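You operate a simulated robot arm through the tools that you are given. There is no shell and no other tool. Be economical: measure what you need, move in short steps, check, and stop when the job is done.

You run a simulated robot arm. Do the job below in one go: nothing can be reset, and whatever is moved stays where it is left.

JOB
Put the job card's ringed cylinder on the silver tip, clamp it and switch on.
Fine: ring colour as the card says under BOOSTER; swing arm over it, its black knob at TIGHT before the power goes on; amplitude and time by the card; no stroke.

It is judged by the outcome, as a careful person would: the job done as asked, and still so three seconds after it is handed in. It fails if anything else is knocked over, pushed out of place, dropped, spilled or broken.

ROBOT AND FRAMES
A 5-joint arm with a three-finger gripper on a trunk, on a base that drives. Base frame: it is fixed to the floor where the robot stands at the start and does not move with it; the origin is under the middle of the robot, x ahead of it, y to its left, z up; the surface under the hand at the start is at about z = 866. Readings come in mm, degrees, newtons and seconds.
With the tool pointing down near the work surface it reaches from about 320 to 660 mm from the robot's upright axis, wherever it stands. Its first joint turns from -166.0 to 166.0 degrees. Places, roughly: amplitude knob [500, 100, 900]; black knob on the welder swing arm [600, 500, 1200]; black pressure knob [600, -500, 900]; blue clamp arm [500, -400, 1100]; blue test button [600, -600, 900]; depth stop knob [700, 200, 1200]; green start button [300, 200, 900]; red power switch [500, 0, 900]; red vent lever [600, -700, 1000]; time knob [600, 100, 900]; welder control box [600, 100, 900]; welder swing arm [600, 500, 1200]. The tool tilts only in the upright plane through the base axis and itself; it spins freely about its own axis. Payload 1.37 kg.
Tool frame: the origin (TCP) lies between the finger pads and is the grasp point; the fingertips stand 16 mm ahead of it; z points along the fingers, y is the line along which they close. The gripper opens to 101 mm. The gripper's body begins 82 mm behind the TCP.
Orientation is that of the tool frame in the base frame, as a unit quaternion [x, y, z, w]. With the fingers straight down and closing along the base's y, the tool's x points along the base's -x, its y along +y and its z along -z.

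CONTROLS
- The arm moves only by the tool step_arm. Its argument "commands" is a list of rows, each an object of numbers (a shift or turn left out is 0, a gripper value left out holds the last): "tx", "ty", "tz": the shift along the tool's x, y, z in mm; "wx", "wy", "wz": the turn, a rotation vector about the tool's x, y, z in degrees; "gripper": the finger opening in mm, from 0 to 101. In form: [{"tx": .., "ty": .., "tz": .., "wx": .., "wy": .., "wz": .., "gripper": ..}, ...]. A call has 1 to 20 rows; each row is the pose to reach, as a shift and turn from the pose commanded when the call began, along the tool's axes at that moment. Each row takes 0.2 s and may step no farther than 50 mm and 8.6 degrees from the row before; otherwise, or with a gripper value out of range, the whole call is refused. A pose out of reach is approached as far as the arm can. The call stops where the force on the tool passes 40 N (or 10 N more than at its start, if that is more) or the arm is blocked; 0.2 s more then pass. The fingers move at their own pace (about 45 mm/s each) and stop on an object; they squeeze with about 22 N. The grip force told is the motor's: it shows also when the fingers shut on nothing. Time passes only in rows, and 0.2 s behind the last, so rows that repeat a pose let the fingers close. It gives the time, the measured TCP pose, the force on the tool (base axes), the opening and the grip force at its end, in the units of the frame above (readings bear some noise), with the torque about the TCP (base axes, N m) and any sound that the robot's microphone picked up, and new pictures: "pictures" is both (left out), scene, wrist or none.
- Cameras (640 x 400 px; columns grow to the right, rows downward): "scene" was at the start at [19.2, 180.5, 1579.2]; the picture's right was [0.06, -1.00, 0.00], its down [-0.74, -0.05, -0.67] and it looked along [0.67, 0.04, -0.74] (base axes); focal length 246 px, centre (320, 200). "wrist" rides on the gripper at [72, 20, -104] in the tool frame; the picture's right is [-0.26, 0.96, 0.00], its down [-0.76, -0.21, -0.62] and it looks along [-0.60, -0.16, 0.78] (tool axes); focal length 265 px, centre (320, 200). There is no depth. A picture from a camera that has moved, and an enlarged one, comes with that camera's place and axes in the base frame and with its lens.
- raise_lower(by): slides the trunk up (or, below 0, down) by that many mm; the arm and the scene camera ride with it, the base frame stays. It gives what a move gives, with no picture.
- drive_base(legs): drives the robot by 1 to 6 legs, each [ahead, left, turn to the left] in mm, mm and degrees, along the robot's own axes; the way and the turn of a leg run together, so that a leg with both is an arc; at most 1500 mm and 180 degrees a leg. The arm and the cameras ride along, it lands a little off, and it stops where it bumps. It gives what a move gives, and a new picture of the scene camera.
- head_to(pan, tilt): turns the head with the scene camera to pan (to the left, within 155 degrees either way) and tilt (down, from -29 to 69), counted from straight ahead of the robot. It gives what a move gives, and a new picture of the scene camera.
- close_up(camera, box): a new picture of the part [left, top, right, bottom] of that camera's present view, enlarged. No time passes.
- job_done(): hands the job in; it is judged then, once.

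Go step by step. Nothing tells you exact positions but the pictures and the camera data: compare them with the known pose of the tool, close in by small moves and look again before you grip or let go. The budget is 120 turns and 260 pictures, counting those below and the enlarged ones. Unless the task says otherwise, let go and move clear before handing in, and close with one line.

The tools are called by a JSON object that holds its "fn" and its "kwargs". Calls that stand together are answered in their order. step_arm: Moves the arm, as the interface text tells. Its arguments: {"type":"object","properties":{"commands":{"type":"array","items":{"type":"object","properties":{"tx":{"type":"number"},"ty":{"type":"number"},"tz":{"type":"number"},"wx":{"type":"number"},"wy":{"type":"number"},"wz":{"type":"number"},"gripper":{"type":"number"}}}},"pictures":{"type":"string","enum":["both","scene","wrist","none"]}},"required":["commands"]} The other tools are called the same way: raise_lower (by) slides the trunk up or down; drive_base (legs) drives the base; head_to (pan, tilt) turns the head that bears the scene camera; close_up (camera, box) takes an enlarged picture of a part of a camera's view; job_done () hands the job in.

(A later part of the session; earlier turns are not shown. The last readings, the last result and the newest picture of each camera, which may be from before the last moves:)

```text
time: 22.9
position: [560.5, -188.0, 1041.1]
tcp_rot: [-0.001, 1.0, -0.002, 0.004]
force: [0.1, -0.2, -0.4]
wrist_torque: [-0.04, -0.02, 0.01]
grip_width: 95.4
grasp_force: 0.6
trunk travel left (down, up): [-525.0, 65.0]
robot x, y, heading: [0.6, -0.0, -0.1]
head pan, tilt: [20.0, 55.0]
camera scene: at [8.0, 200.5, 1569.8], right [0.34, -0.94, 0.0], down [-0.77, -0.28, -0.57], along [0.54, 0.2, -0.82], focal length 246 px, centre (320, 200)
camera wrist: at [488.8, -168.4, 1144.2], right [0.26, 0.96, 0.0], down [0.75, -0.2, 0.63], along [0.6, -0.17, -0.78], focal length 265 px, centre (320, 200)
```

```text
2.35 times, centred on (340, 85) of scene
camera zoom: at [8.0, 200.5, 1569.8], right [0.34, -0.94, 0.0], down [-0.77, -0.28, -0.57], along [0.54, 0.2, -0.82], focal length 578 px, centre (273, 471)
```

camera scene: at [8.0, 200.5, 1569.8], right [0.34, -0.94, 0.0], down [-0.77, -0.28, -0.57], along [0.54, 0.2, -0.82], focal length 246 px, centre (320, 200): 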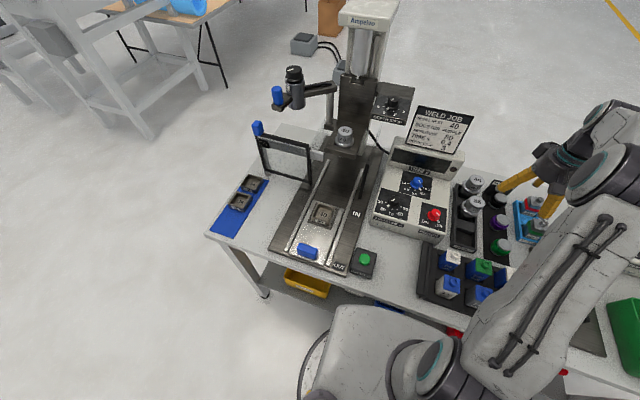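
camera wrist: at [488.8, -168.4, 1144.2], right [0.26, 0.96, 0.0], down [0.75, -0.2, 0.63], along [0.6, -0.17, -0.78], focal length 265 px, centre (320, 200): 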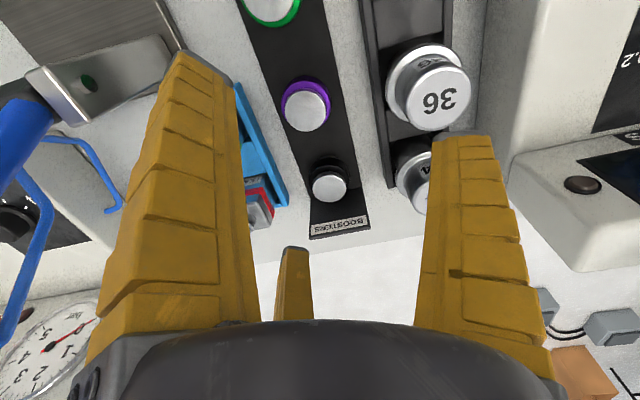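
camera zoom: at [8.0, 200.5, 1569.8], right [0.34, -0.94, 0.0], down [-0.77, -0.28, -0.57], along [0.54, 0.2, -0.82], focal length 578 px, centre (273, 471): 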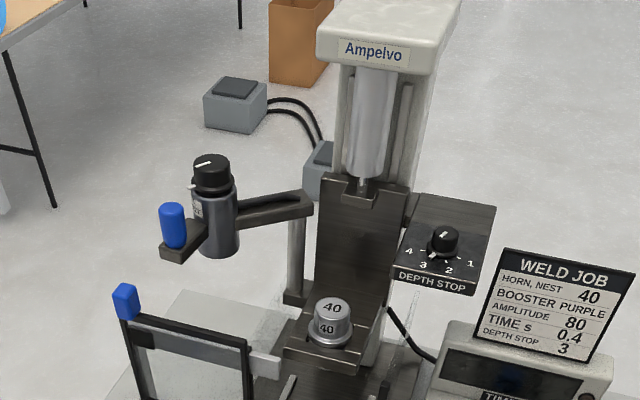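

Purple booster estimated near (572, −203), top about z≈900. Moving over it and lower for a better fix.

{"fn": "step_arm", "kwargs": {"commands": [{"tx": -12, "ty": -15, "gripper": 65}, {"tx": -12, "ty": -15, "tz": 40}, {"tx": -12, "ty": -15, "tz": 80}, {"tx": -12, "ty": -15, "tz": 90}, {"tx": -12, "ty": -15, "tz": 90}], "pictures": "both"}}

{"fn": "close_up", "kwargs": {"camera": "scene", "box": [440, 165, 560, 265]}}

```text
time: 24.1
position: [572.7, -205.4, 949.6]
tcp_rot: [0.001, 1.0, 0.0, 0.002]
force: [-1.2, 0.4, -0.2]
wrist_torque: [-0.01, 0.02, -0.03]
grip_width: 68.0
grasp_force: 2.3
trunk travel left (down, up): [-525.0, 65.0]
robot x, y, heading: [2.0, 0.2, 0.1]
head pan, tilt: [20.0, 55.0]
camera scene: at [8.0, 200.3, 1569.9], right [0.34, -0.94, 0.0], down [-0.77, -0.28, -0.57], along [0.54, 0.2, -0.82], focal length 246 px, centre (320, 200)
camera wrist: at [501.6, -186.1, 1053.3], right [0.26, 0.96, 0.0], down [0.75, -0.21, 0.63], along [0.6, -0.17, -0.78], focal length 265 px, centre (320, 200)
```

scene: 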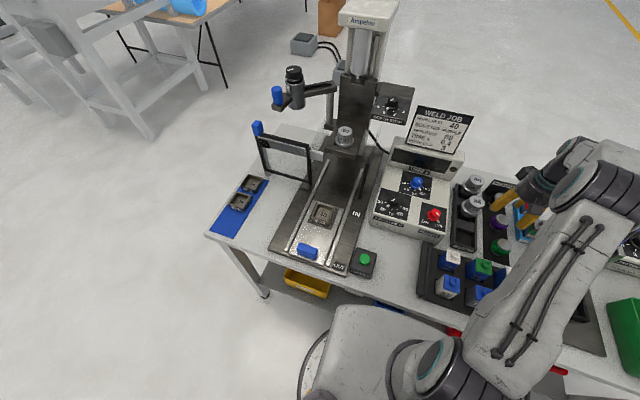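
wrist: 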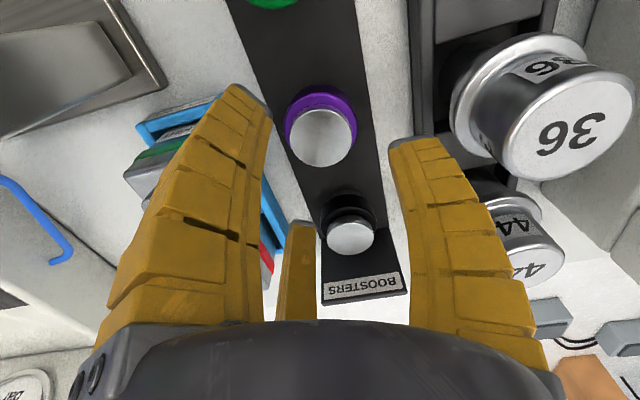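

```text
4.00 times, centred on (500, 215) of scene
camera zoom: at [8.0, 200.3, 1569.9], right [0.34, -0.94, 0.0], down [-0.77, -0.28, -0.57], along [0.54, 0.2, -0.82], focal length 983 px, centre (-400, 140)
```

zoom: 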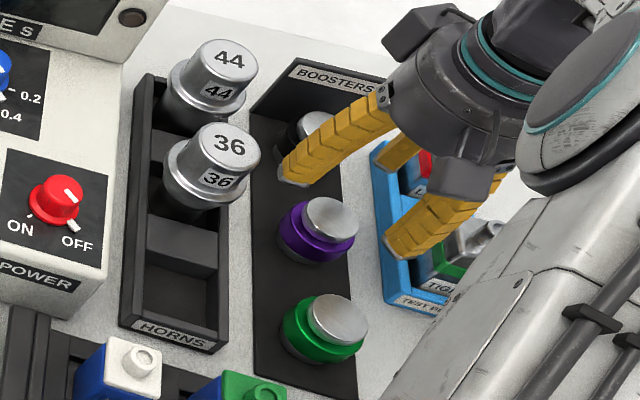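

Booster axis ≈ (571, −206), top z≈900. Descend to TCP 908 and look before closing.

{"fn": "step_arm", "kwargs": {"commands": [{"tx": 1.5, "ty": -0.5, "tz": 15}, {"tx": 1.5, "ty": -0.5, "tz": 30}, {"tx": 1.5, "ty": -0.5, "tz": 41}, {"tx": 1.5, "ty": -0.5, "tz": 41}], "pictures": "wrist"}}

{"fn": "close_up", "kwargs": {"camera": "scene", "box": [440, 165, 560, 265]}}

```text
time: 25.1
position: [572.5, -205.5, 910.5]
tcp_rot: [0.0, 1.0, -0.001, 0.003]
force: [0.1, 0.7, -0.5]
wrist_torque: [0.0, -0.01, 0.05]
grip_width: 68.3
grasp_force: 2.5
trunk travel left (down, up): [-525.0, 65.0]
robot x, y, heading: [-1.8, -1.2, 0.3]
head pan, tilt: [20.0, 55.0]
camera wrist: at [499.9, -186.5, 1014.2], right [0.26, 0.96, 0.0], down [0.75, -0.21, 0.63], along [0.6, -0.17, -0.78], focal length 265 px, centre (320, 200)
```

wrist: 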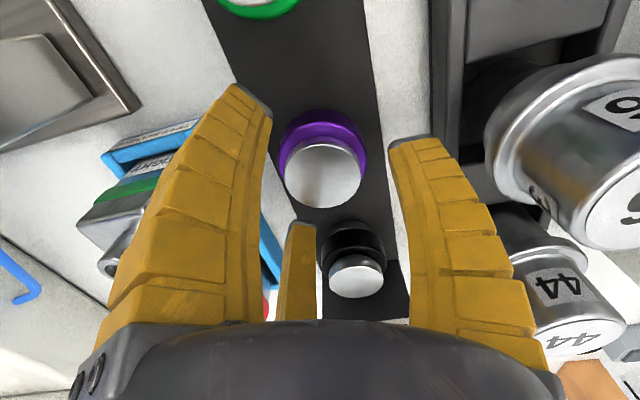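

```text
4.00 times, centred on (500, 215) of scene
camera zoom: at [8.1, 200.3, 1569.9], right [0.34, -0.94, 0.0], down [-0.77, -0.28, -0.57], along [0.54, 0.2, -0.82], focal length 983 px, centre (-400, 140)
```

zoom: 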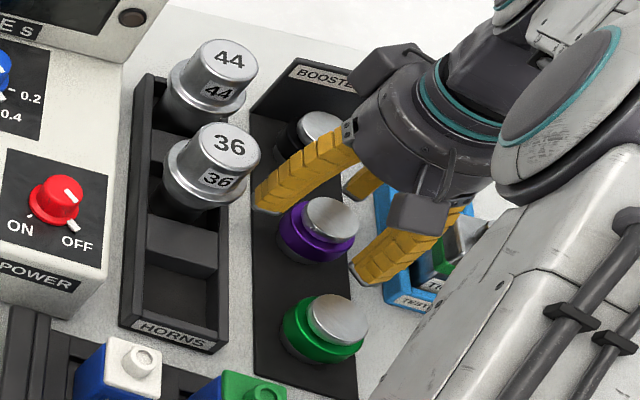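

Aligned. Lower 6 mm more and close on the silver cap.

{"fn": "step_arm", "kwargs": {"commands": [{"tz": 6}, {"tz": 6, "gripper": 30}, {"tz": 6, "gripper": 30}, {"tz": 6, "gripper": 30}, {"tz": 6, "gripper": 30}, {"tz": 6, "gripper": 30}], "pictures": "wrist"}}

{"fn": "close_up", "kwargs": {"camera": "scene", "box": [440, 165, 560, 265]}}

```text
time: 26.5
position: [571.2, -204.1, 906.4]
tcp_rot: [0.001, 1.0, -0.002, 0.004]
force: [0.1, 0.5, 10.6]
wrist_torque: [0.19, -0.05, 0.0]
grip_width: 38.9
grasp_force: 22.0
trunk travel left (down, up): [-525.0, 65.0]
robot x, y, heading: [2.0, 1.4, -0.1]
head pan, tilt: [20.0, 55.0]
camera wrist: at [499.1, -185.8, 1009.7], right [0.26, 0.96, 0.0], down [0.75, -0.21, 0.63], along [0.61, -0.17, -0.78], focal length 265 px, centre (320, 200)
```

wrist: 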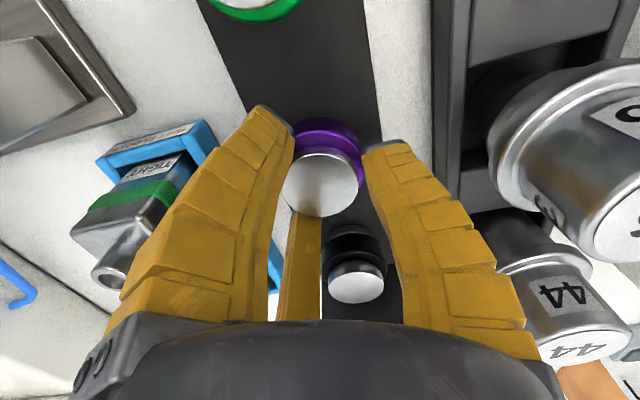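

```text
4.00 times, centred on (500, 215) of scene
camera zoom: at [6.9, 200.8, 1569.9], right [0.34, -0.94, 0.0], down [-0.77, -0.28, -0.57], along [0.54, 0.2, -0.82], focal length 983 px, centre (-400, 140)
```

zoom: 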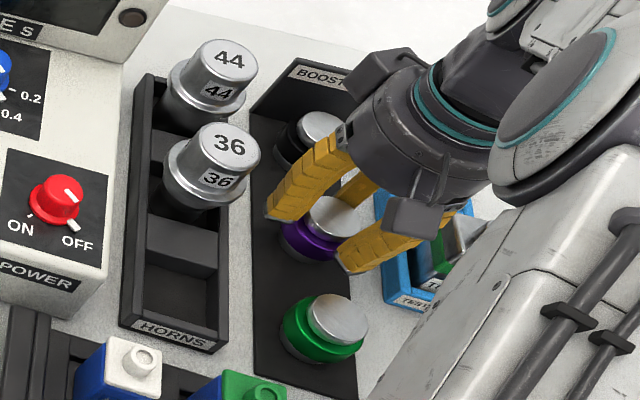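

Held around the cap, tips resting on the ring. Lift.

{"fn": "step_arm", "kwargs": {"commands": [{"tz": -5}, {"tz": -15}, {"tz": -30}, {"tz": -50}, {"tz": -90}, {"tz": -130}, {"tz": -130}], "pictures": "both"}}

{"fn": "close_up", "kwargs": {"camera": "scene", "box": [440, 125, 560, 225]}}

```text
time: 28.1
position: [572.4, -205.1, 1035.5]
tcp_rot: [0.001, 1.0, 0.0, 0.003]
force: [0.4, 0.6, -1.3]
wrist_torque: [-0.03, 0.02, 0.01]
grip_width: 31.6
grasp_force: 22.1
trunk travel left (down, up): [-525.0, 65.0]
robot x, y, heading: [-3.2, -0.5, 0.1]
head pan, tilt: [20.0, 55.0]
camera scene: at [8.4, 200.1, 1569.9], right [0.34, -0.94, 0.0], down [-0.77, -0.28, -0.57], along [0.54, 0.2, -0.82], focal length 246 px, centre (320, 200)
camera wrist: at [500.3, -186.6, 1137.3], right [0.26, 0.96, 0.0], down [0.75, -0.21, 0.63], along [0.6, -0.17, -0.78], focal length 265 px, centre (320, 200)
```

scene: 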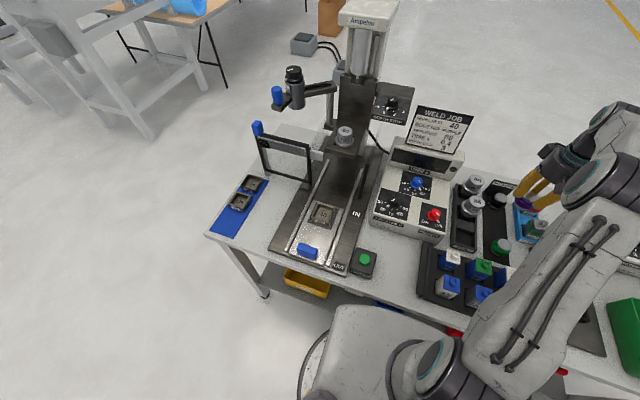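
wrist: 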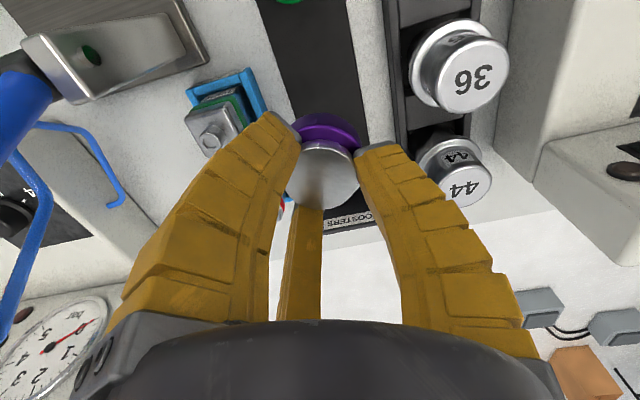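

```text
4.00 times, centred on (500, 175) of scene
camera zoom: at [8.4, 200.1, 1569.9], right [0.34, -0.94, 0.0], down [-0.77, -0.28, -0.57], along [0.54, 0.2, -0.82], focal length 983 px, centre (-400, 300)
```

zoom: 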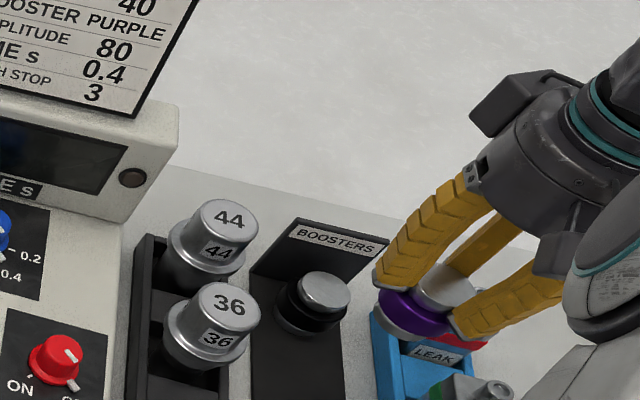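

The booster is held securely. The horn is near the reach limit from here, so I'll tuck the arm in higher and drive left ~250 mm.

{"fn": "step_arm", "kwargs": {"commands": [{"tz": -40}, {"tx": 29, "ty": 34, "tz": -65}, {"tx": 58, "ty": 68, "tz": -65}, {"tx": 86, "ty": 102, "tz": -65}, {"tx": 115, "ty": 137, "tz": -65}, {"tx": 143, "ty": 171, "tz": -65}, {"tx": 172, "ty": 205, "tz": -65}, {"tx": 172, "ty": 205, "tz": -65}], "pictures": "scene"}}

{"fn": "head_to", "kwargs": {"pan": 90, "tilt": 50}}

```text
refused: row 2 steps farther than a row can; nothing moved
```

```text
time: 29.5
position: [573.2, -206.1, 1033.8]
tcp_rot: [0.0, 1.0, -0.002, 0.003]
force: [-0.2, 0.2, -1.7]
wrist_torque: [0.0, -0.01, -0.01]
grip_width: 31.4
grasp_force: 22.0
trunk travel left (down, up): [-525.0, 65.0]
robot x, y, heading: [0.8, -2.3, -0.2]
head pan, tilt: [90.0, 50.0]
camera scene: at [-59.5, 252.5, 1576.4], right [1.0, 0.0, 0.0], down [0.0, -0.77, -0.64], along [0.0, 0.64, -0.77], focal length 246 px, centre (320, 200)
```

scene: 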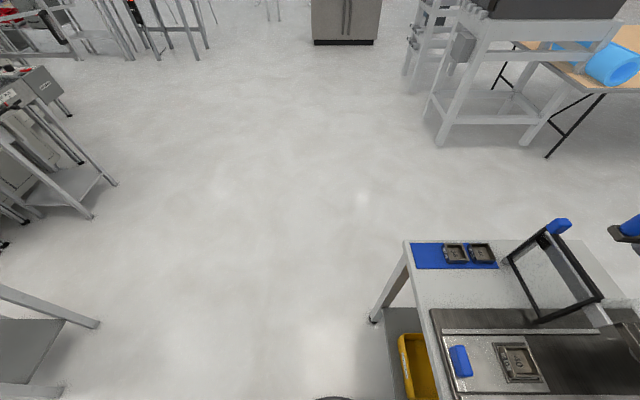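

Left side is clear. Retry the tuck with smaller steps.

{"fn": "step_arm", "kwargs": {"commands": [{"tz": -40}, {"tx": 20, "ty": 24, "tz": -65}, {"tx": 49, "ty": 58, "tz": -65}, {"tx": 78, "ty": 93, "tz": -65}, {"tx": 107, "ty": 127, "tz": -65}, {"tx": 136, "ty": 162, "tz": -65}, {"tx": 160, "ty": 190, "tz": -65}, {"tx": 172, "ty": 205, "tz": -65}, {"tx": 172, "ty": 205, "tz": -65}], "pictures": "none"}}

{"fn": "head_to", "kwargs": {"pan": 10, "tilt": 45}}

{"fn": "drive_base", "kwargs": {"legs": [[0, 280, 0]]}}

```text
time: 31.5
position: [399.8, 2.3, 1099.5]
tcp_rot: [0.0, 1.0, 0.0, 0.004]
force: [0.0, -1.0, -2.0]
wrist_torque: [0.0, -0.04, 0.01]
grip_width: 31.8
grasp_force: 22.0
trunk travel left (down, up): [-525.0, 65.0]
robot x, y, heading: [2.0, -1.3, -0.2]
head pan, tilt: [90.0, 50.0]
```

```text
time: 33.0
position: [400.9, 2.5, 1097.5]
tcp_rot: [0.0, 1.0, 0.0, 0.005]
force: [-0.1, 0.0, -1.5]
wrist_torque: [0.0, -0.02, -0.02]
grip_width: 31.6
grasp_force: 21.5
trunk travel left (down, up): [-525.0, 65.0]
robot x, y, heading: [0.2, 0.4, 0.2]
head pan, tilt: [10.0, 45.0]
camera scene: at [20.4, 189.8, 1583.3], right [0.17, -0.98, 0.0], down [-0.7, -0.12, -0.71], along [0.7, 0.12, -0.71], focal length 246 px, centre (320, 200)
```

scene: 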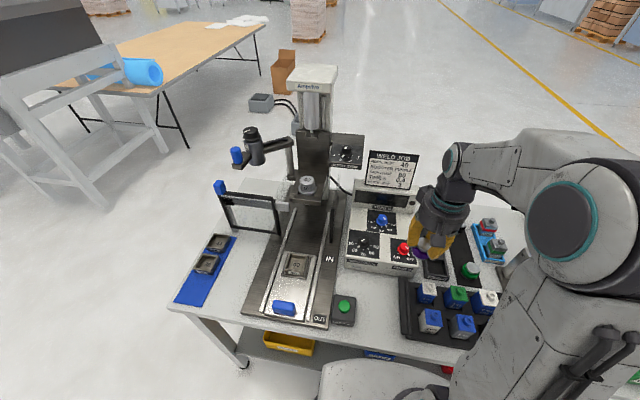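

```text
time: 35.0
position: [400.3, 283.1, 1098.3]
tcp_rot: [0.001, 1.0, 0.0, 0.004]
force: [0.1, 0.2, -1.7]
wrist_torque: [-0.03, -0.01, 0.02]
grip_width: 31.4
grasp_force: 22.0
trunk travel left (down, up): [-525.0, 65.0]
robot x, y, heading: [1.8, 283.5, -0.2]
head pan, tilt: [10.0, 45.0]
camera scene: at [21.7, 473.3, 1583.2], right [0.17, -0.99, 0.0], down [-0.7, -0.12, -0.71], along [0.7, 0.12, -0.71], focal length 246 px, centre (320, 200)
```

scene: 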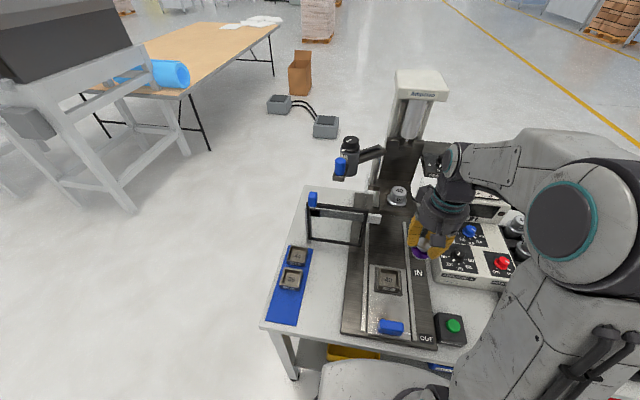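

{"fn": "close_up", "kwargs": {"camera": "scene", "box": [320, 60, 480, 220]}}

{"fn": "close_up", "kwargs": {"camera": "scene", "box": [320, 125, 400, 190]}}

```text
2.50 times, centred on (400, 140) of scene
camera zoom: at [21.7, 473.3, 1583.2], right [0.17, -0.99, 0.0], down [-0.7, -0.12, -0.71], along [0.7, 0.12, -0.71], focal length 614 px, centre (120, 350)
```

zoom: 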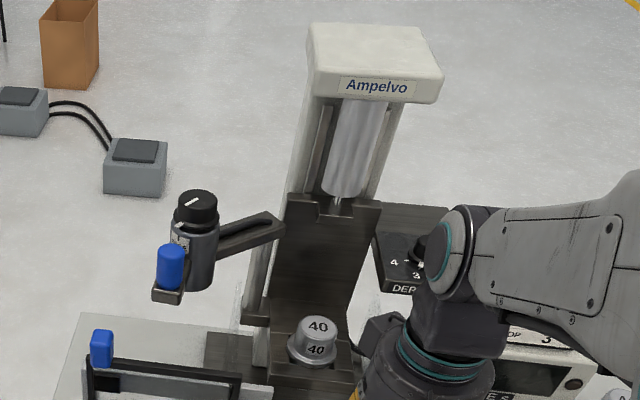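

```text
6.15 times, centred on (360, 158) of scene
camera zoom: at [21.7, 473.3, 1583.2], right [0.17, -0.99, 0.0], down [-0.7, -0.12, -0.71], along [0.7, 0.12, -0.71], focal length 1512 px, centre (74, 462)
```

zoom: 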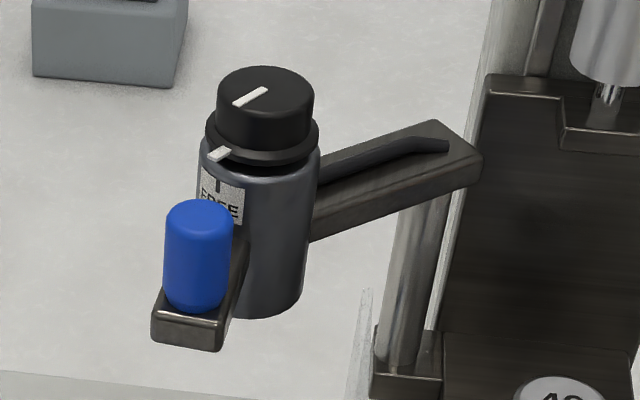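

Triangulated: horn top ≈ (604, 329, 1074); swing-arm knob ≈ (610, 489, 1225), now at FREE. Raise the trunk 60 and approach the horn for a wrist look.

{"fn": "raise_lower", "kwargs": {"by": 60}}

{"fn": "step_arm", "kwargs": {"commands": [{"tx": -40, "ty": 10}, {"tx": -80, "ty": 22}, {"tx": -120, "ty": 36}, {"tx": -150, "ty": 45}, {"tx": -150, "ty": 45}], "pictures": "both"}}

```text
time: 36.0
position: [400.9, 282.5, 1158.1]
tcp_rot: [0.001, 1.0, 0.0, 0.003]
force: [-0.4, -0.4, -1.9]
wrist_torque: [0.02, 0.0, -0.02]
grip_width: 31.4
grasp_force: 22.3
trunk travel left (down, up): [-585.0, 5.0]
robot x, y, heading: [1.3, 283.4, -0.2]
head pan, tilt: [10.0, 45.0]
```

```text
time: 37.2
position: [549.8, 328.7, 1160.1]
tcp_rot: [0.003, 1.0, 0.0, 0.004]
force: [0.4, 0.5, -1.9]
wrist_torque: [-0.01, -0.03, 0.0]
grip_width: 31.5
grasp_force: 22.2
trunk travel left (down, up): [-585.0, 5.0]
robot x, y, heading: [-1.0, 284.4, -0.3]
head pan, tilt: [10.0, 45.0]
camera scene: at [21.3, 472.3, 1643.3], right [0.17, -0.99, 0.0], down [-0.7, -0.12, -0.71], along [0.7, 0.12, -0.71], focal length 246 px, centre (320, 200)
camera wrist: at [479.3, 348.0, 1263.5], right [0.27, 0.96, 0.0], down [0.75, -0.21, 0.63], along [0.6, -0.17, -0.78], focal length 265 px, centre (320, 200)
```

scene: 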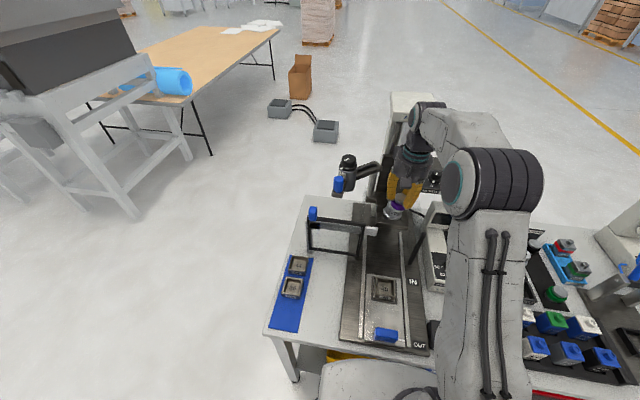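
wrist: 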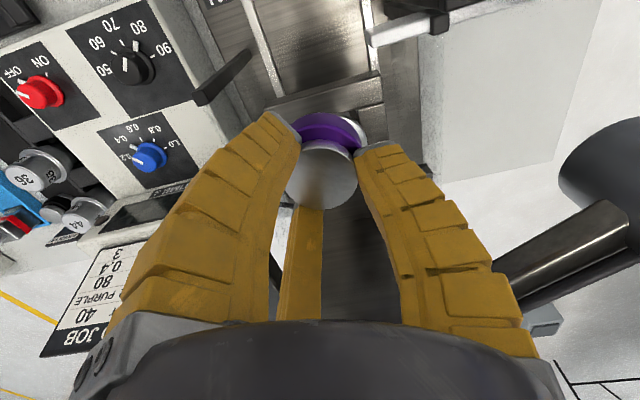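

{"fn": "close_up", "kwargs": {"camera": "scene", "box": [325, 85, 455, 245]}}

{"fn": "close_up", "kwargs": {"camera": "wrist", "box": [200, 60, 440, 300]}}

```text
2.50 times, centred on (390, 165) of scene
camera zoom: at [21.3, 472.3, 1643.3], right [0.17, -0.99, 0.0], down [-0.7, -0.12, -0.71], along [0.7, 0.12, -0.71], focal length 614 px, centre (145, 288)
```

zoom: 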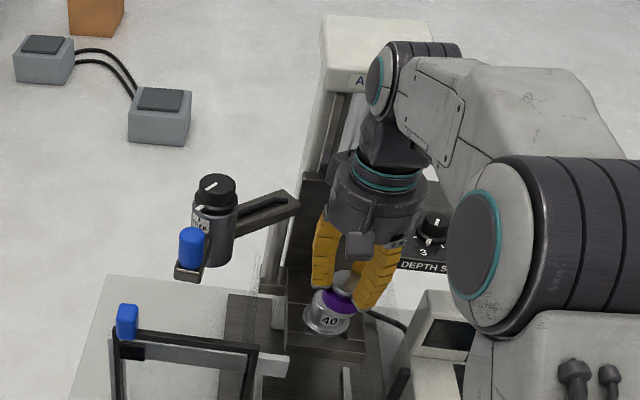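

```text
1.67 times, centred on (320, 180) of wrist
camera zoom: at [479.3, 348.0, 1263.5], right [0.27, 0.96, 0.0], down [0.75, -0.21, 0.63], along [0.6, -0.17, -0.78], focal length 442 px, centre (320, 233)
```

zoom: 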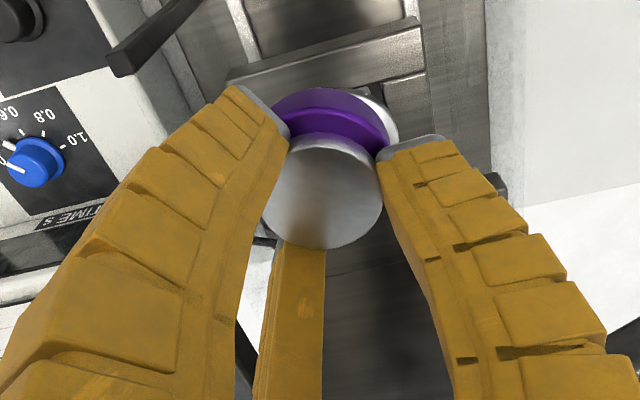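

I need the clearance between horn and the plate behind it; back off to see the horn unobstructed.

{"fn": "step_arm", "kwargs": {"commands": [{"tx": 40, "ty": -25}, {"tx": 80, "ty": -50}, {"tx": 115, "ty": -75}, {"tx": 115, "ty": -75}], "pictures": "none"}}

{"fn": "close_up", "kwargs": {"camera": "scene", "box": [360, 150, 440, 220]}}

{"fn": "close_up", "kwargs": {"camera": "scene", "box": [330, 70, 460, 210]}}

{"fn": "close_up", "kwargs": {"camera": "wrist", "box": [0, 0, 640, 400]}}

```text
time: 38.2
position: [436.0, 253.9, 1161.0]
tcp_rot: [0.001, 1.0, 0.0, 0.004]
force: [0.0, -0.3, -0.7]
wrist_torque: [-0.02, 0.03, 0.01]
grip_width: 31.2
grasp_force: 21.8
trunk travel left (down, up): [-585.0, 5.0]
robot x, y, heading: [1.3, 280.0, -0.2]
head pan, tilt: [10.0, 45.0]
```

```text
5.71 times, centred on (400, 185) of scene
camera zoom: at [22.5, 472.7, 1643.2], right [0.17, -0.99, 0.0], down [-0.7, -0.12, -0.71], along [0.7, 0.12, -0.71], focal length 1404 px, centre (-137, 286)
```

zoom: 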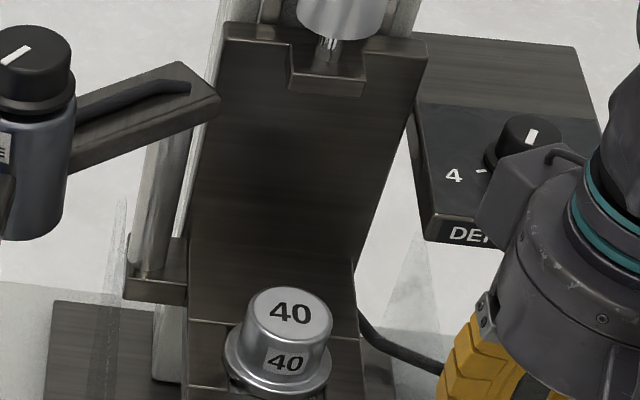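

```text
2.86 times, centred on (395, 140) of scene
camera zoom: at [22.5, 472.7, 1643.2], right [0.17, -0.99, 0.0], down [-0.7, -0.12, -0.71], along [0.7, 0.12, -0.71], focal length 702 px, centre (106, 371)
```

zoom: 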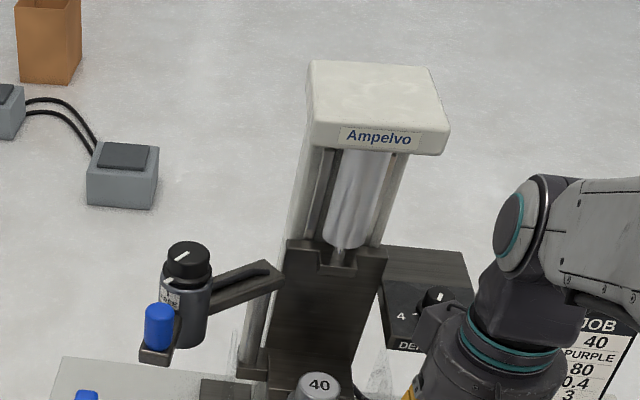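

```text
1.00 times, centred on (320, 200) of wrist (not enlarged: the box is as wide or as high as the picture)
camera zoom: at [363.5, 272.7, 1264.3], right [0.27, 0.96, 0.0], down [0.75, -0.21, 0.63], along [0.6, -0.17, -0.78], focal length 265 px, centre (320, 200)
```

zoom: 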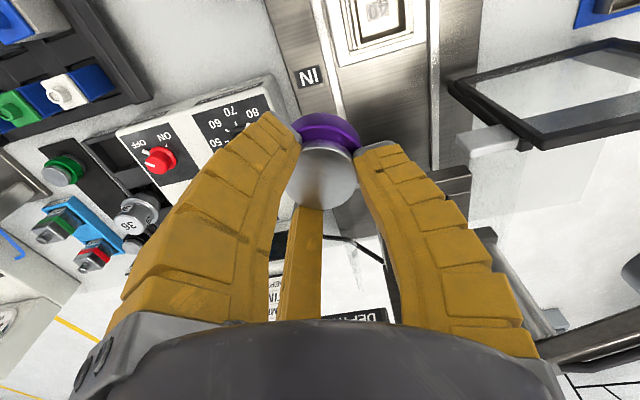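

The plate behind the horn (x≈636, up to z≈1240) is too near for the ~88 mm wide hand held upright, so I'll turn a jaw toward me and tilt the hand back 10° for placing. First reposition in front and turn 30°.

{"fn": "step_arm", "kwargs": {"commands": [{"tx": -25, "ty": 26, "wz": 7.5}, {"tx": -50, "ty": 52, "wz": 15}, {"tx": -64, "ty": 66, "tz": -6, "wz": 22.5}, {"tx": -64, "ty": 66, "tz": -10, "wz": 30}, {"tx": -64, "ty": 66, "tz": -10, "wz": 30}], "pictures": "none"}}

{"fn": "step_arm", "kwargs": {"commands": [{"wx": -2.8, "wy": -4.1}, {"wx": -5.6, "wy": -8.3}, {"wx": -5.6, "wy": -8.3}], "pictures": "both"}}

```text
time: 39.4
position: [499.3, 319.2, 1169.4]
tcp_rot: [0.261, 0.965, 0.001, 0.004]
force: [-0.7, 0.3, -1.2]
wrist_torque: [-0.02, 0.01, -0.03]
grip_width: 31.2
grasp_force: 22.1
trunk travel left (down, up): [-585.0, 5.0]
robot x, y, heading: [-0.1, 284.6, -0.1]
head pan, tilt: [10.0, 45.0]
```

```text
time: 40.2
position: [499.2, 318.6, 1169.0]
tcp_rot: [0.259, 0.961, 0.031, 0.086]
force: [-0.7, -0.3, -2.3]
wrist_torque: [0.02, 0.02, 0.0]
grip_width: 31.4
grasp_force: 21.9
trunk travel left (down, up): [-585.0, 5.0]
robot x, y, heading: [1.6, 285.8, -0.4]
head pan, tilt: [10.0, 45.0]
camera scene: at [21.9, 472.4, 1643.3], right [0.17, -0.99, 0.0], down [-0.7, -0.12, -0.71], along [0.7, 0.12, -0.71], focal length 246 px, centre (320, 200)
camera wrist: at [429.9, 369.3, 1262.1], right [0.7, 0.7, 0.14], down [0.43, -0.57, 0.7], along [0.57, -0.43, -0.7], focal length 265 px, centre (320, 200)
```

scene: 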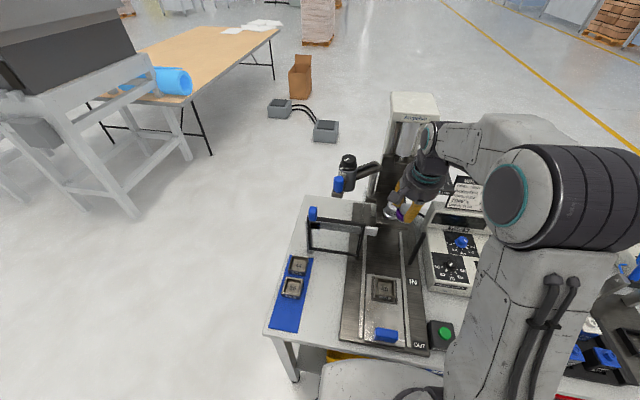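
wrist: 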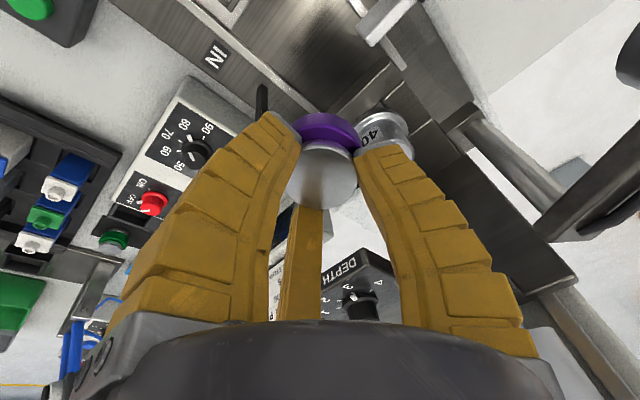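

{"fn": "close_up", "kwargs": {"camera": "wrist", "box": [270, 80, 470, 220]}}

{"fn": "close_up", "kwargs": {"camera": "scene", "box": [350, 150, 450, 240]}}

```text
2.86 times, centred on (370, 150) of wrist
camera zoom: at [429.9, 369.3, 1262.1], right [0.7, 0.7, 0.14], down [0.43, -0.57, 0.7], along [0.57, -0.43, -0.7], focal length 758 px, centre (177, 343)
```

zoom: 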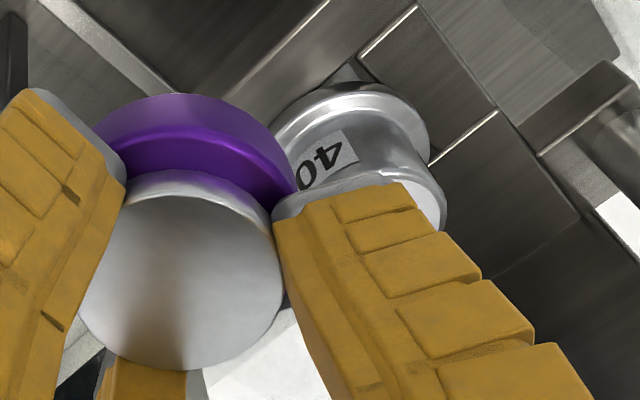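

```text
4.44 times, centred on (400, 195) of scene
camera zoom: at [21.9, 472.4, 1643.3], right [0.17, -0.99, 0.0], down [-0.7, -0.12, -0.71], along [0.7, 0.12, -0.71], focal length 1092 px, centre (-36, 222)
```

zoom: 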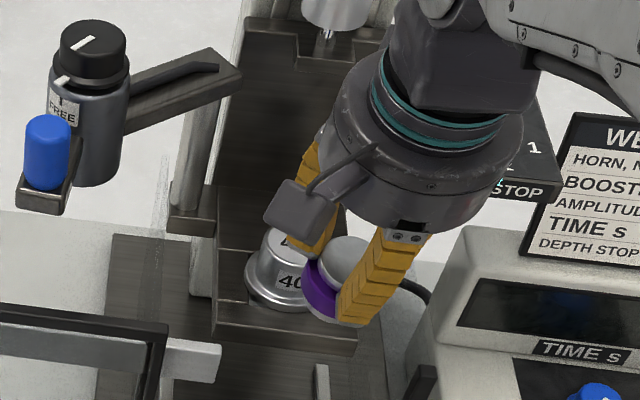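

The hand is wider than I took it (~106 mm), so increase tilt to 15°, then move forward above the horn.

{"fn": "step_arm", "kwargs": {"commands": [{"wx": -2.8, "wy": -4.15}, {"wx": -2.8, "wy": -4.15}], "pictures": "none"}}

{"fn": "step_arm", "kwargs": {"commands": [{"tx": -32, "ty": 23, "tz": 10.5}, {"tx": -60, "ty": 43, "tz": 20}, {"tx": -75.6, "ty": 54.6, "tz": 25}, {"tx": -75.6, "ty": 54.6, "tz": 25}], "pictures": "both"}}

{"fn": "close_up", "kwargs": {"camera": "scene", "box": [350, 130, 450, 220]}}

```text
time: 40.8
position: [499.3, 318.4, 1167.2]
tcp_rot: [0.258, 0.957, 0.046, 0.128]
force: [0.3, 0.3, -1.0]
wrist_torque: [-0.01, 0.06, 0.01]
grip_width: 31.3
grasp_force: 22.1
trunk travel left (down, up): [-585.0, 5.0]
robot x, y, heading: [2.5, 284.3, -0.0]
head pan, tilt: [10.0, 45.0]
```

```text
time: 41.8
position: [596.1, 326.5, 1169.8]
tcp_rot: [0.258, 0.957, 0.045, 0.127]
force: [-0.9, 0.0, 0.0]
wrist_torque: [0.01, -0.06, 0.0]
grip_width: 31.2
grasp_force: 22.0
trunk travel left (down, up): [-585.0, 5.0]
robot x, y, heading: [-0.1, 282.5, -0.2]
head pan, tilt: [10.0, 45.0]
camera scene: at [21.4, 472.3, 1643.3], right [0.17, -0.99, 0.0], down [-0.7, -0.12, -0.71], along [0.7, 0.12, -0.71], focal length 246 px, centre (320, 200)
camera wrist: at [517.6, 376.8, 1257.1], right [0.69, 0.7, 0.21], down [0.37, -0.57, 0.73], along [0.63, -0.43, -0.65], focal length 265 px, centre (320, 200)
```

scene: 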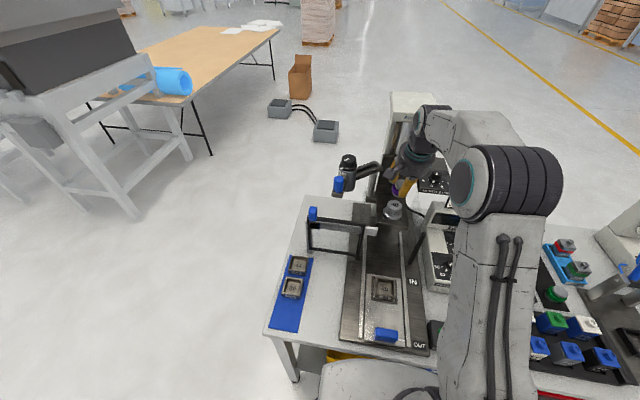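
wrist: 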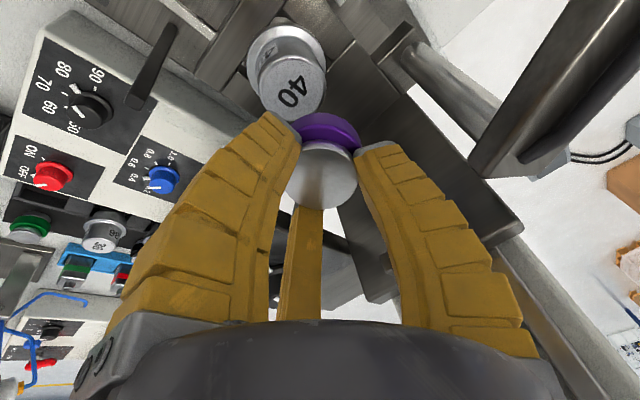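

```text
4.44 times, centred on (400, 175) of scene
camera zoom: at [21.4, 472.3, 1643.3], right [0.17, -0.99, 0.0], down [-0.7, -0.12, -0.71], along [0.7, 0.12, -0.71], focal length 1092 px, centre (-36, 311)
```

zoom: 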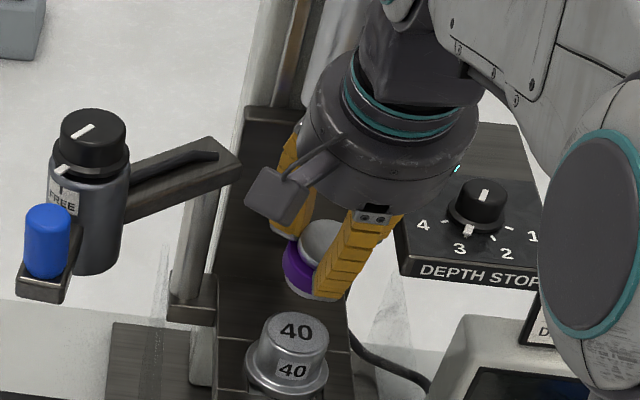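

Refined multi-view fix: horn axis ≈ (591, 333), top z ≈ 1085. The depth stop already stands at 3. Shift back and to the left, then come down part-way and look.

{"fn": "step_arm", "kwargs": {"commands": [{"tx": 13.9, "ty": 0, "tz": -3.1}, {"tx": 13.9, "ty": 0, "tz": -3.1}, {"tx": 17.1, "ty": -2.2, "tz": 11.4}, {"tx": 20.5, "ty": -4.5, "tz": 27}, {"tx": 20.5, "ty": -4.5, "tz": 27}], "pictures": "both"}}

{"fn": "close_up", "kwargs": {"camera": "scene", "box": [360, 150, 440, 220]}}

```text
time: 43.0
position: [584.4, 331.2, 1137.9]
tcp_rot: [0.258, 0.957, 0.048, 0.125]
force: [0.2, 0.1, -1.7]
wrist_torque: [-0.03, 0.03, 0.0]
grip_width: 30.9
grasp_force: 21.9
trunk travel left (down, up): [-585.0, 5.0]
robot x, y, heading: [1.7, 281.1, -0.3]
head pan, tilt: [10.0, 45.0]
camera scene: at [21.7, 472.4, 1643.3], right [0.17, -0.99, 0.0], down [-0.7, -0.12, -0.71], along [0.7, 0.12, -0.71], focal length 246 px, centre (320, 200)
camera wrist: at [505.9, 383.1, 1225.6], right [0.69, 0.7, 0.21], down [0.37, -0.58, 0.73], along [0.63, -0.42, -0.65], focal length 265 px, centre (320, 200)
```

scene: 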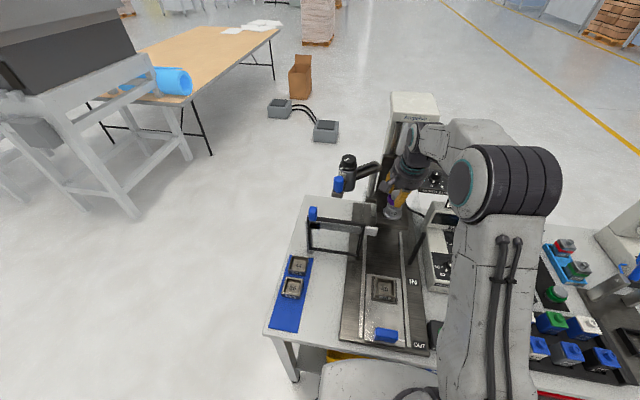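
wrist: 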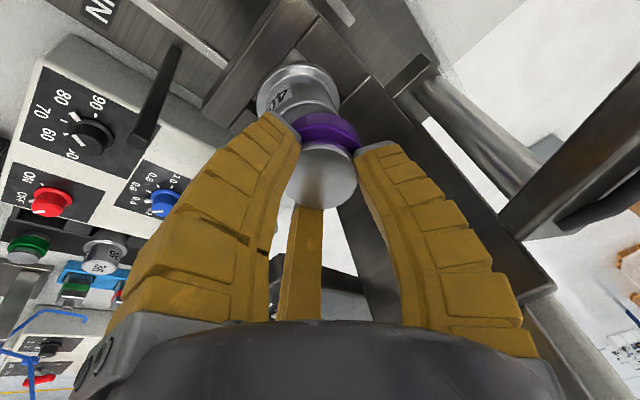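

```text
5.71 times, centred on (400, 185) of scene
camera zoom: at [21.7, 472.4, 1643.3], right [0.17, -0.99, 0.0], down [-0.7, -0.12, -0.71], along [0.7, 0.12, -0.71], focal length 1404 px, centre (-137, 286)
```

zoom: 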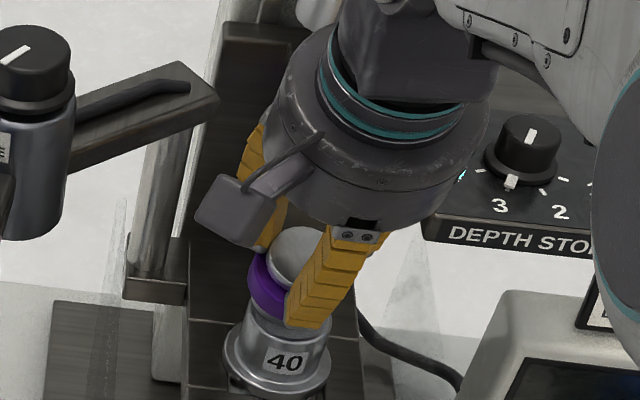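

{"fn": "close_up", "kwargs": {"camera": "wrist", "box": [230, 50, 400, 220]}}

```text
2.35 times, centred on (315, 135) of wrist
camera zoom: at [505.9, 383.1, 1225.6], right [0.69, 0.7, 0.21], down [0.37, -0.58, 0.73], along [0.63, -0.42, -0.65], focal length 624 px, centre (332, 353)
```

zoom: 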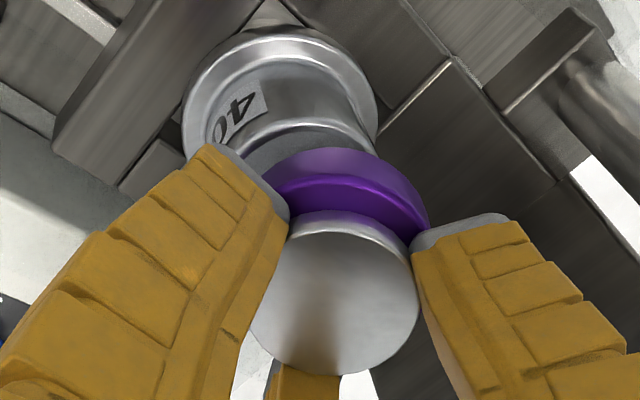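

Nearly aligned; shift 2 mm back and lower 9 mm, watching force.

{"fn": "step_arm", "kwargs": {"commands": [{"tx": 1.7, "ty": -1, "tz": -0.5}, {"tx": 2.6, "ty": -1.6, "tz": 3.4}, {"tx": 3.6, "ty": -2.3, "tz": 8.2}, {"tx": 3.6, "ty": -2.3, "tz": 8.2}], "pictures": "none"}}

{"fn": "close_up", "kwargs": {"camera": "wrist", "box": [230, 50, 400, 220]}}

{"fn": "close_up", "kwargs": {"camera": "scene", "box": [370, 170, 430, 222]}}

```text
time: 44.0
position: [583.1, 334.2, 1131.5]
tcp_rot: [0.258, 0.956, 0.048, 0.129]
force: [3.3, 2.3, 17.1]
wrist_torque: [0.11, -0.07, -0.02]
grip_width: 33.8
grasp_force: 21.6
trunk travel left (down, up): [-585.0, 5.0]
robot x, y, heading: [3.5, 285.0, -0.4]
head pan, tilt: [10.0, 45.0]
```

```text
2.35 times, centred on (315, 135) of wrist
camera zoom: at [504.4, 384.3, 1218.9], right [0.68, 0.7, 0.21], down [0.36, -0.58, 0.73], along [0.63, -0.42, -0.65], focal length 624 px, centre (332, 353)
```

zoom: 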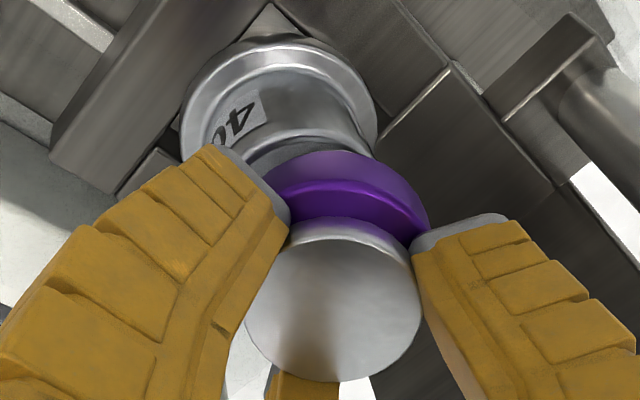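

```text
7.69 times, centred on (400, 196) of scene
camera zoom: at [20.3, 472.5, 1643.4], right [0.17, -0.99, 0.0], down [-0.7, -0.12, -0.71], along [0.7, 0.12, -0.71], focal length 1890 px, centre (-295, 231)
```

zoom: 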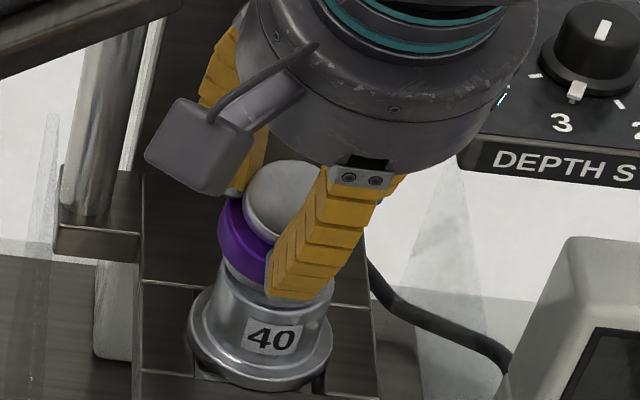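

Contact made (17 N). I'll ease the tilt from 15° to 10° about the booster's foot so it drops less on release.

{"fn": "step_arm", "kwargs": {"commands": [{"tx": -1.4, "ty": 1, "tz": -0.4, "wx": 1.4, "wy": 2.1}, {"tx": -2.8, "ty": 1.9, "tz": -0.6, "wx": 2.8, "wy": 4.15}, {"tx": -2.8, "ty": 1.9, "tz": -0.6, "wx": 2.8, "wy": 4.15}], "pictures": "none"}}

{"fn": "close_up", "kwargs": {"camera": "scene", "box": [360, 130, 440, 222]}}

{"fn": "close_up", "kwargs": {"camera": "wrist", "box": [230, 50, 400, 220]}}

```text
time: 44.8
position: [584.1, 332.7, 1130.5]
tcp_rot: [0.259, 0.962, 0.031, 0.084]
force: [4.0, 1.5, 10.4]
wrist_torque: [0.08, -0.08, -0.01]
grip_width: 33.3
grasp_force: 21.8
trunk travel left (down, up): [-585.0, 5.0]
robot x, y, heading: [-1.3, 284.5, -0.5]
head pan, tilt: [10.0, 45.0]
```

```text
4.35 times, centred on (400, 176) of scene
camera zoom: at [21.2, 472.6, 1643.2], right [0.17, -0.99, 0.0], down [-0.7, -0.12, -0.71], along [0.7, 0.12, -0.71], focal length 1068 px, centre (-28, 304)
```

zoom: 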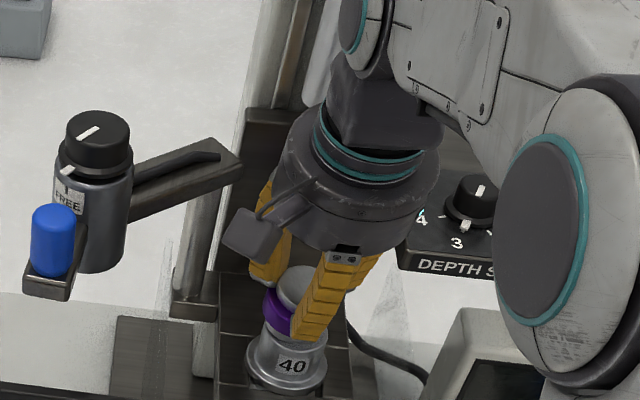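

```text
2.35 times, centred on (315, 135) of wrist
camera zoom: at [514.8, 384.9, 1224.6], right [0.7, 0.7, 0.14], down [0.43, -0.57, 0.7], along [0.57, -0.43, -0.7], focal length 624 px, centre (332, 353)
```

zoom: 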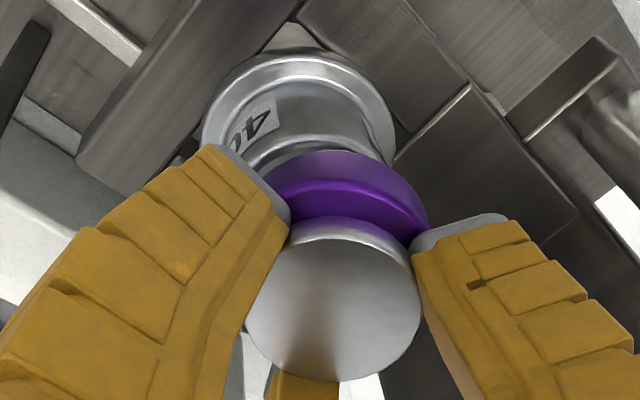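

{"fn": "step_arm", "kwargs": {"commands": [{"tx": -1.05, "ty": 0.7, "tz": 0, "wx": 1.1, "wy": 1.65}, {"tx": -1.05, "ty": 0.7, "tz": 0, "wx": 1.1, "wy": 1.65}], "pictures": "none"}}

{"fn": "step_arm", "kwargs": {"commands": [{"tx": -1.05, "ty": 0.7, "tz": 0, "wx": 1.1, "wy": 1.65}, {"tx": -1.05, "ty": 0.7, "tz": 0, "wx": 1.1, "wy": 1.65}], "pictures": "none"}}

```text
time: 45.4
position: [585.9, 333.7, 1131.9]
tcp_rot: [0.259, 0.963, 0.027, 0.069]
force: [1.7, 1.2, 10.5]
wrist_torque: [0.01, 0.07, -0.01]
grip_width: 32.8
grasp_force: 21.9
trunk travel left (down, up): [-585.0, 5.0]
robot x, y, heading: [-1.4, 281.1, -0.3]
head pan, tilt: [10.0, 45.0]
```

```text
time: 46.0
position: [586.9, 334.2, 1132.3]
tcp_rot: [0.26, 0.964, 0.02, 0.053]
force: [1.5, 2.3, 10.1]
wrist_torque: [0.08, 0.09, 0.03]
grip_width: 32.8
grasp_force: 22.3
trunk travel left (down, up): [-585.0, 5.0]
robot x, y, heading: [-1.7, 283.1, -0.1]
head pan, tilt: [10.0, 45.0]
```

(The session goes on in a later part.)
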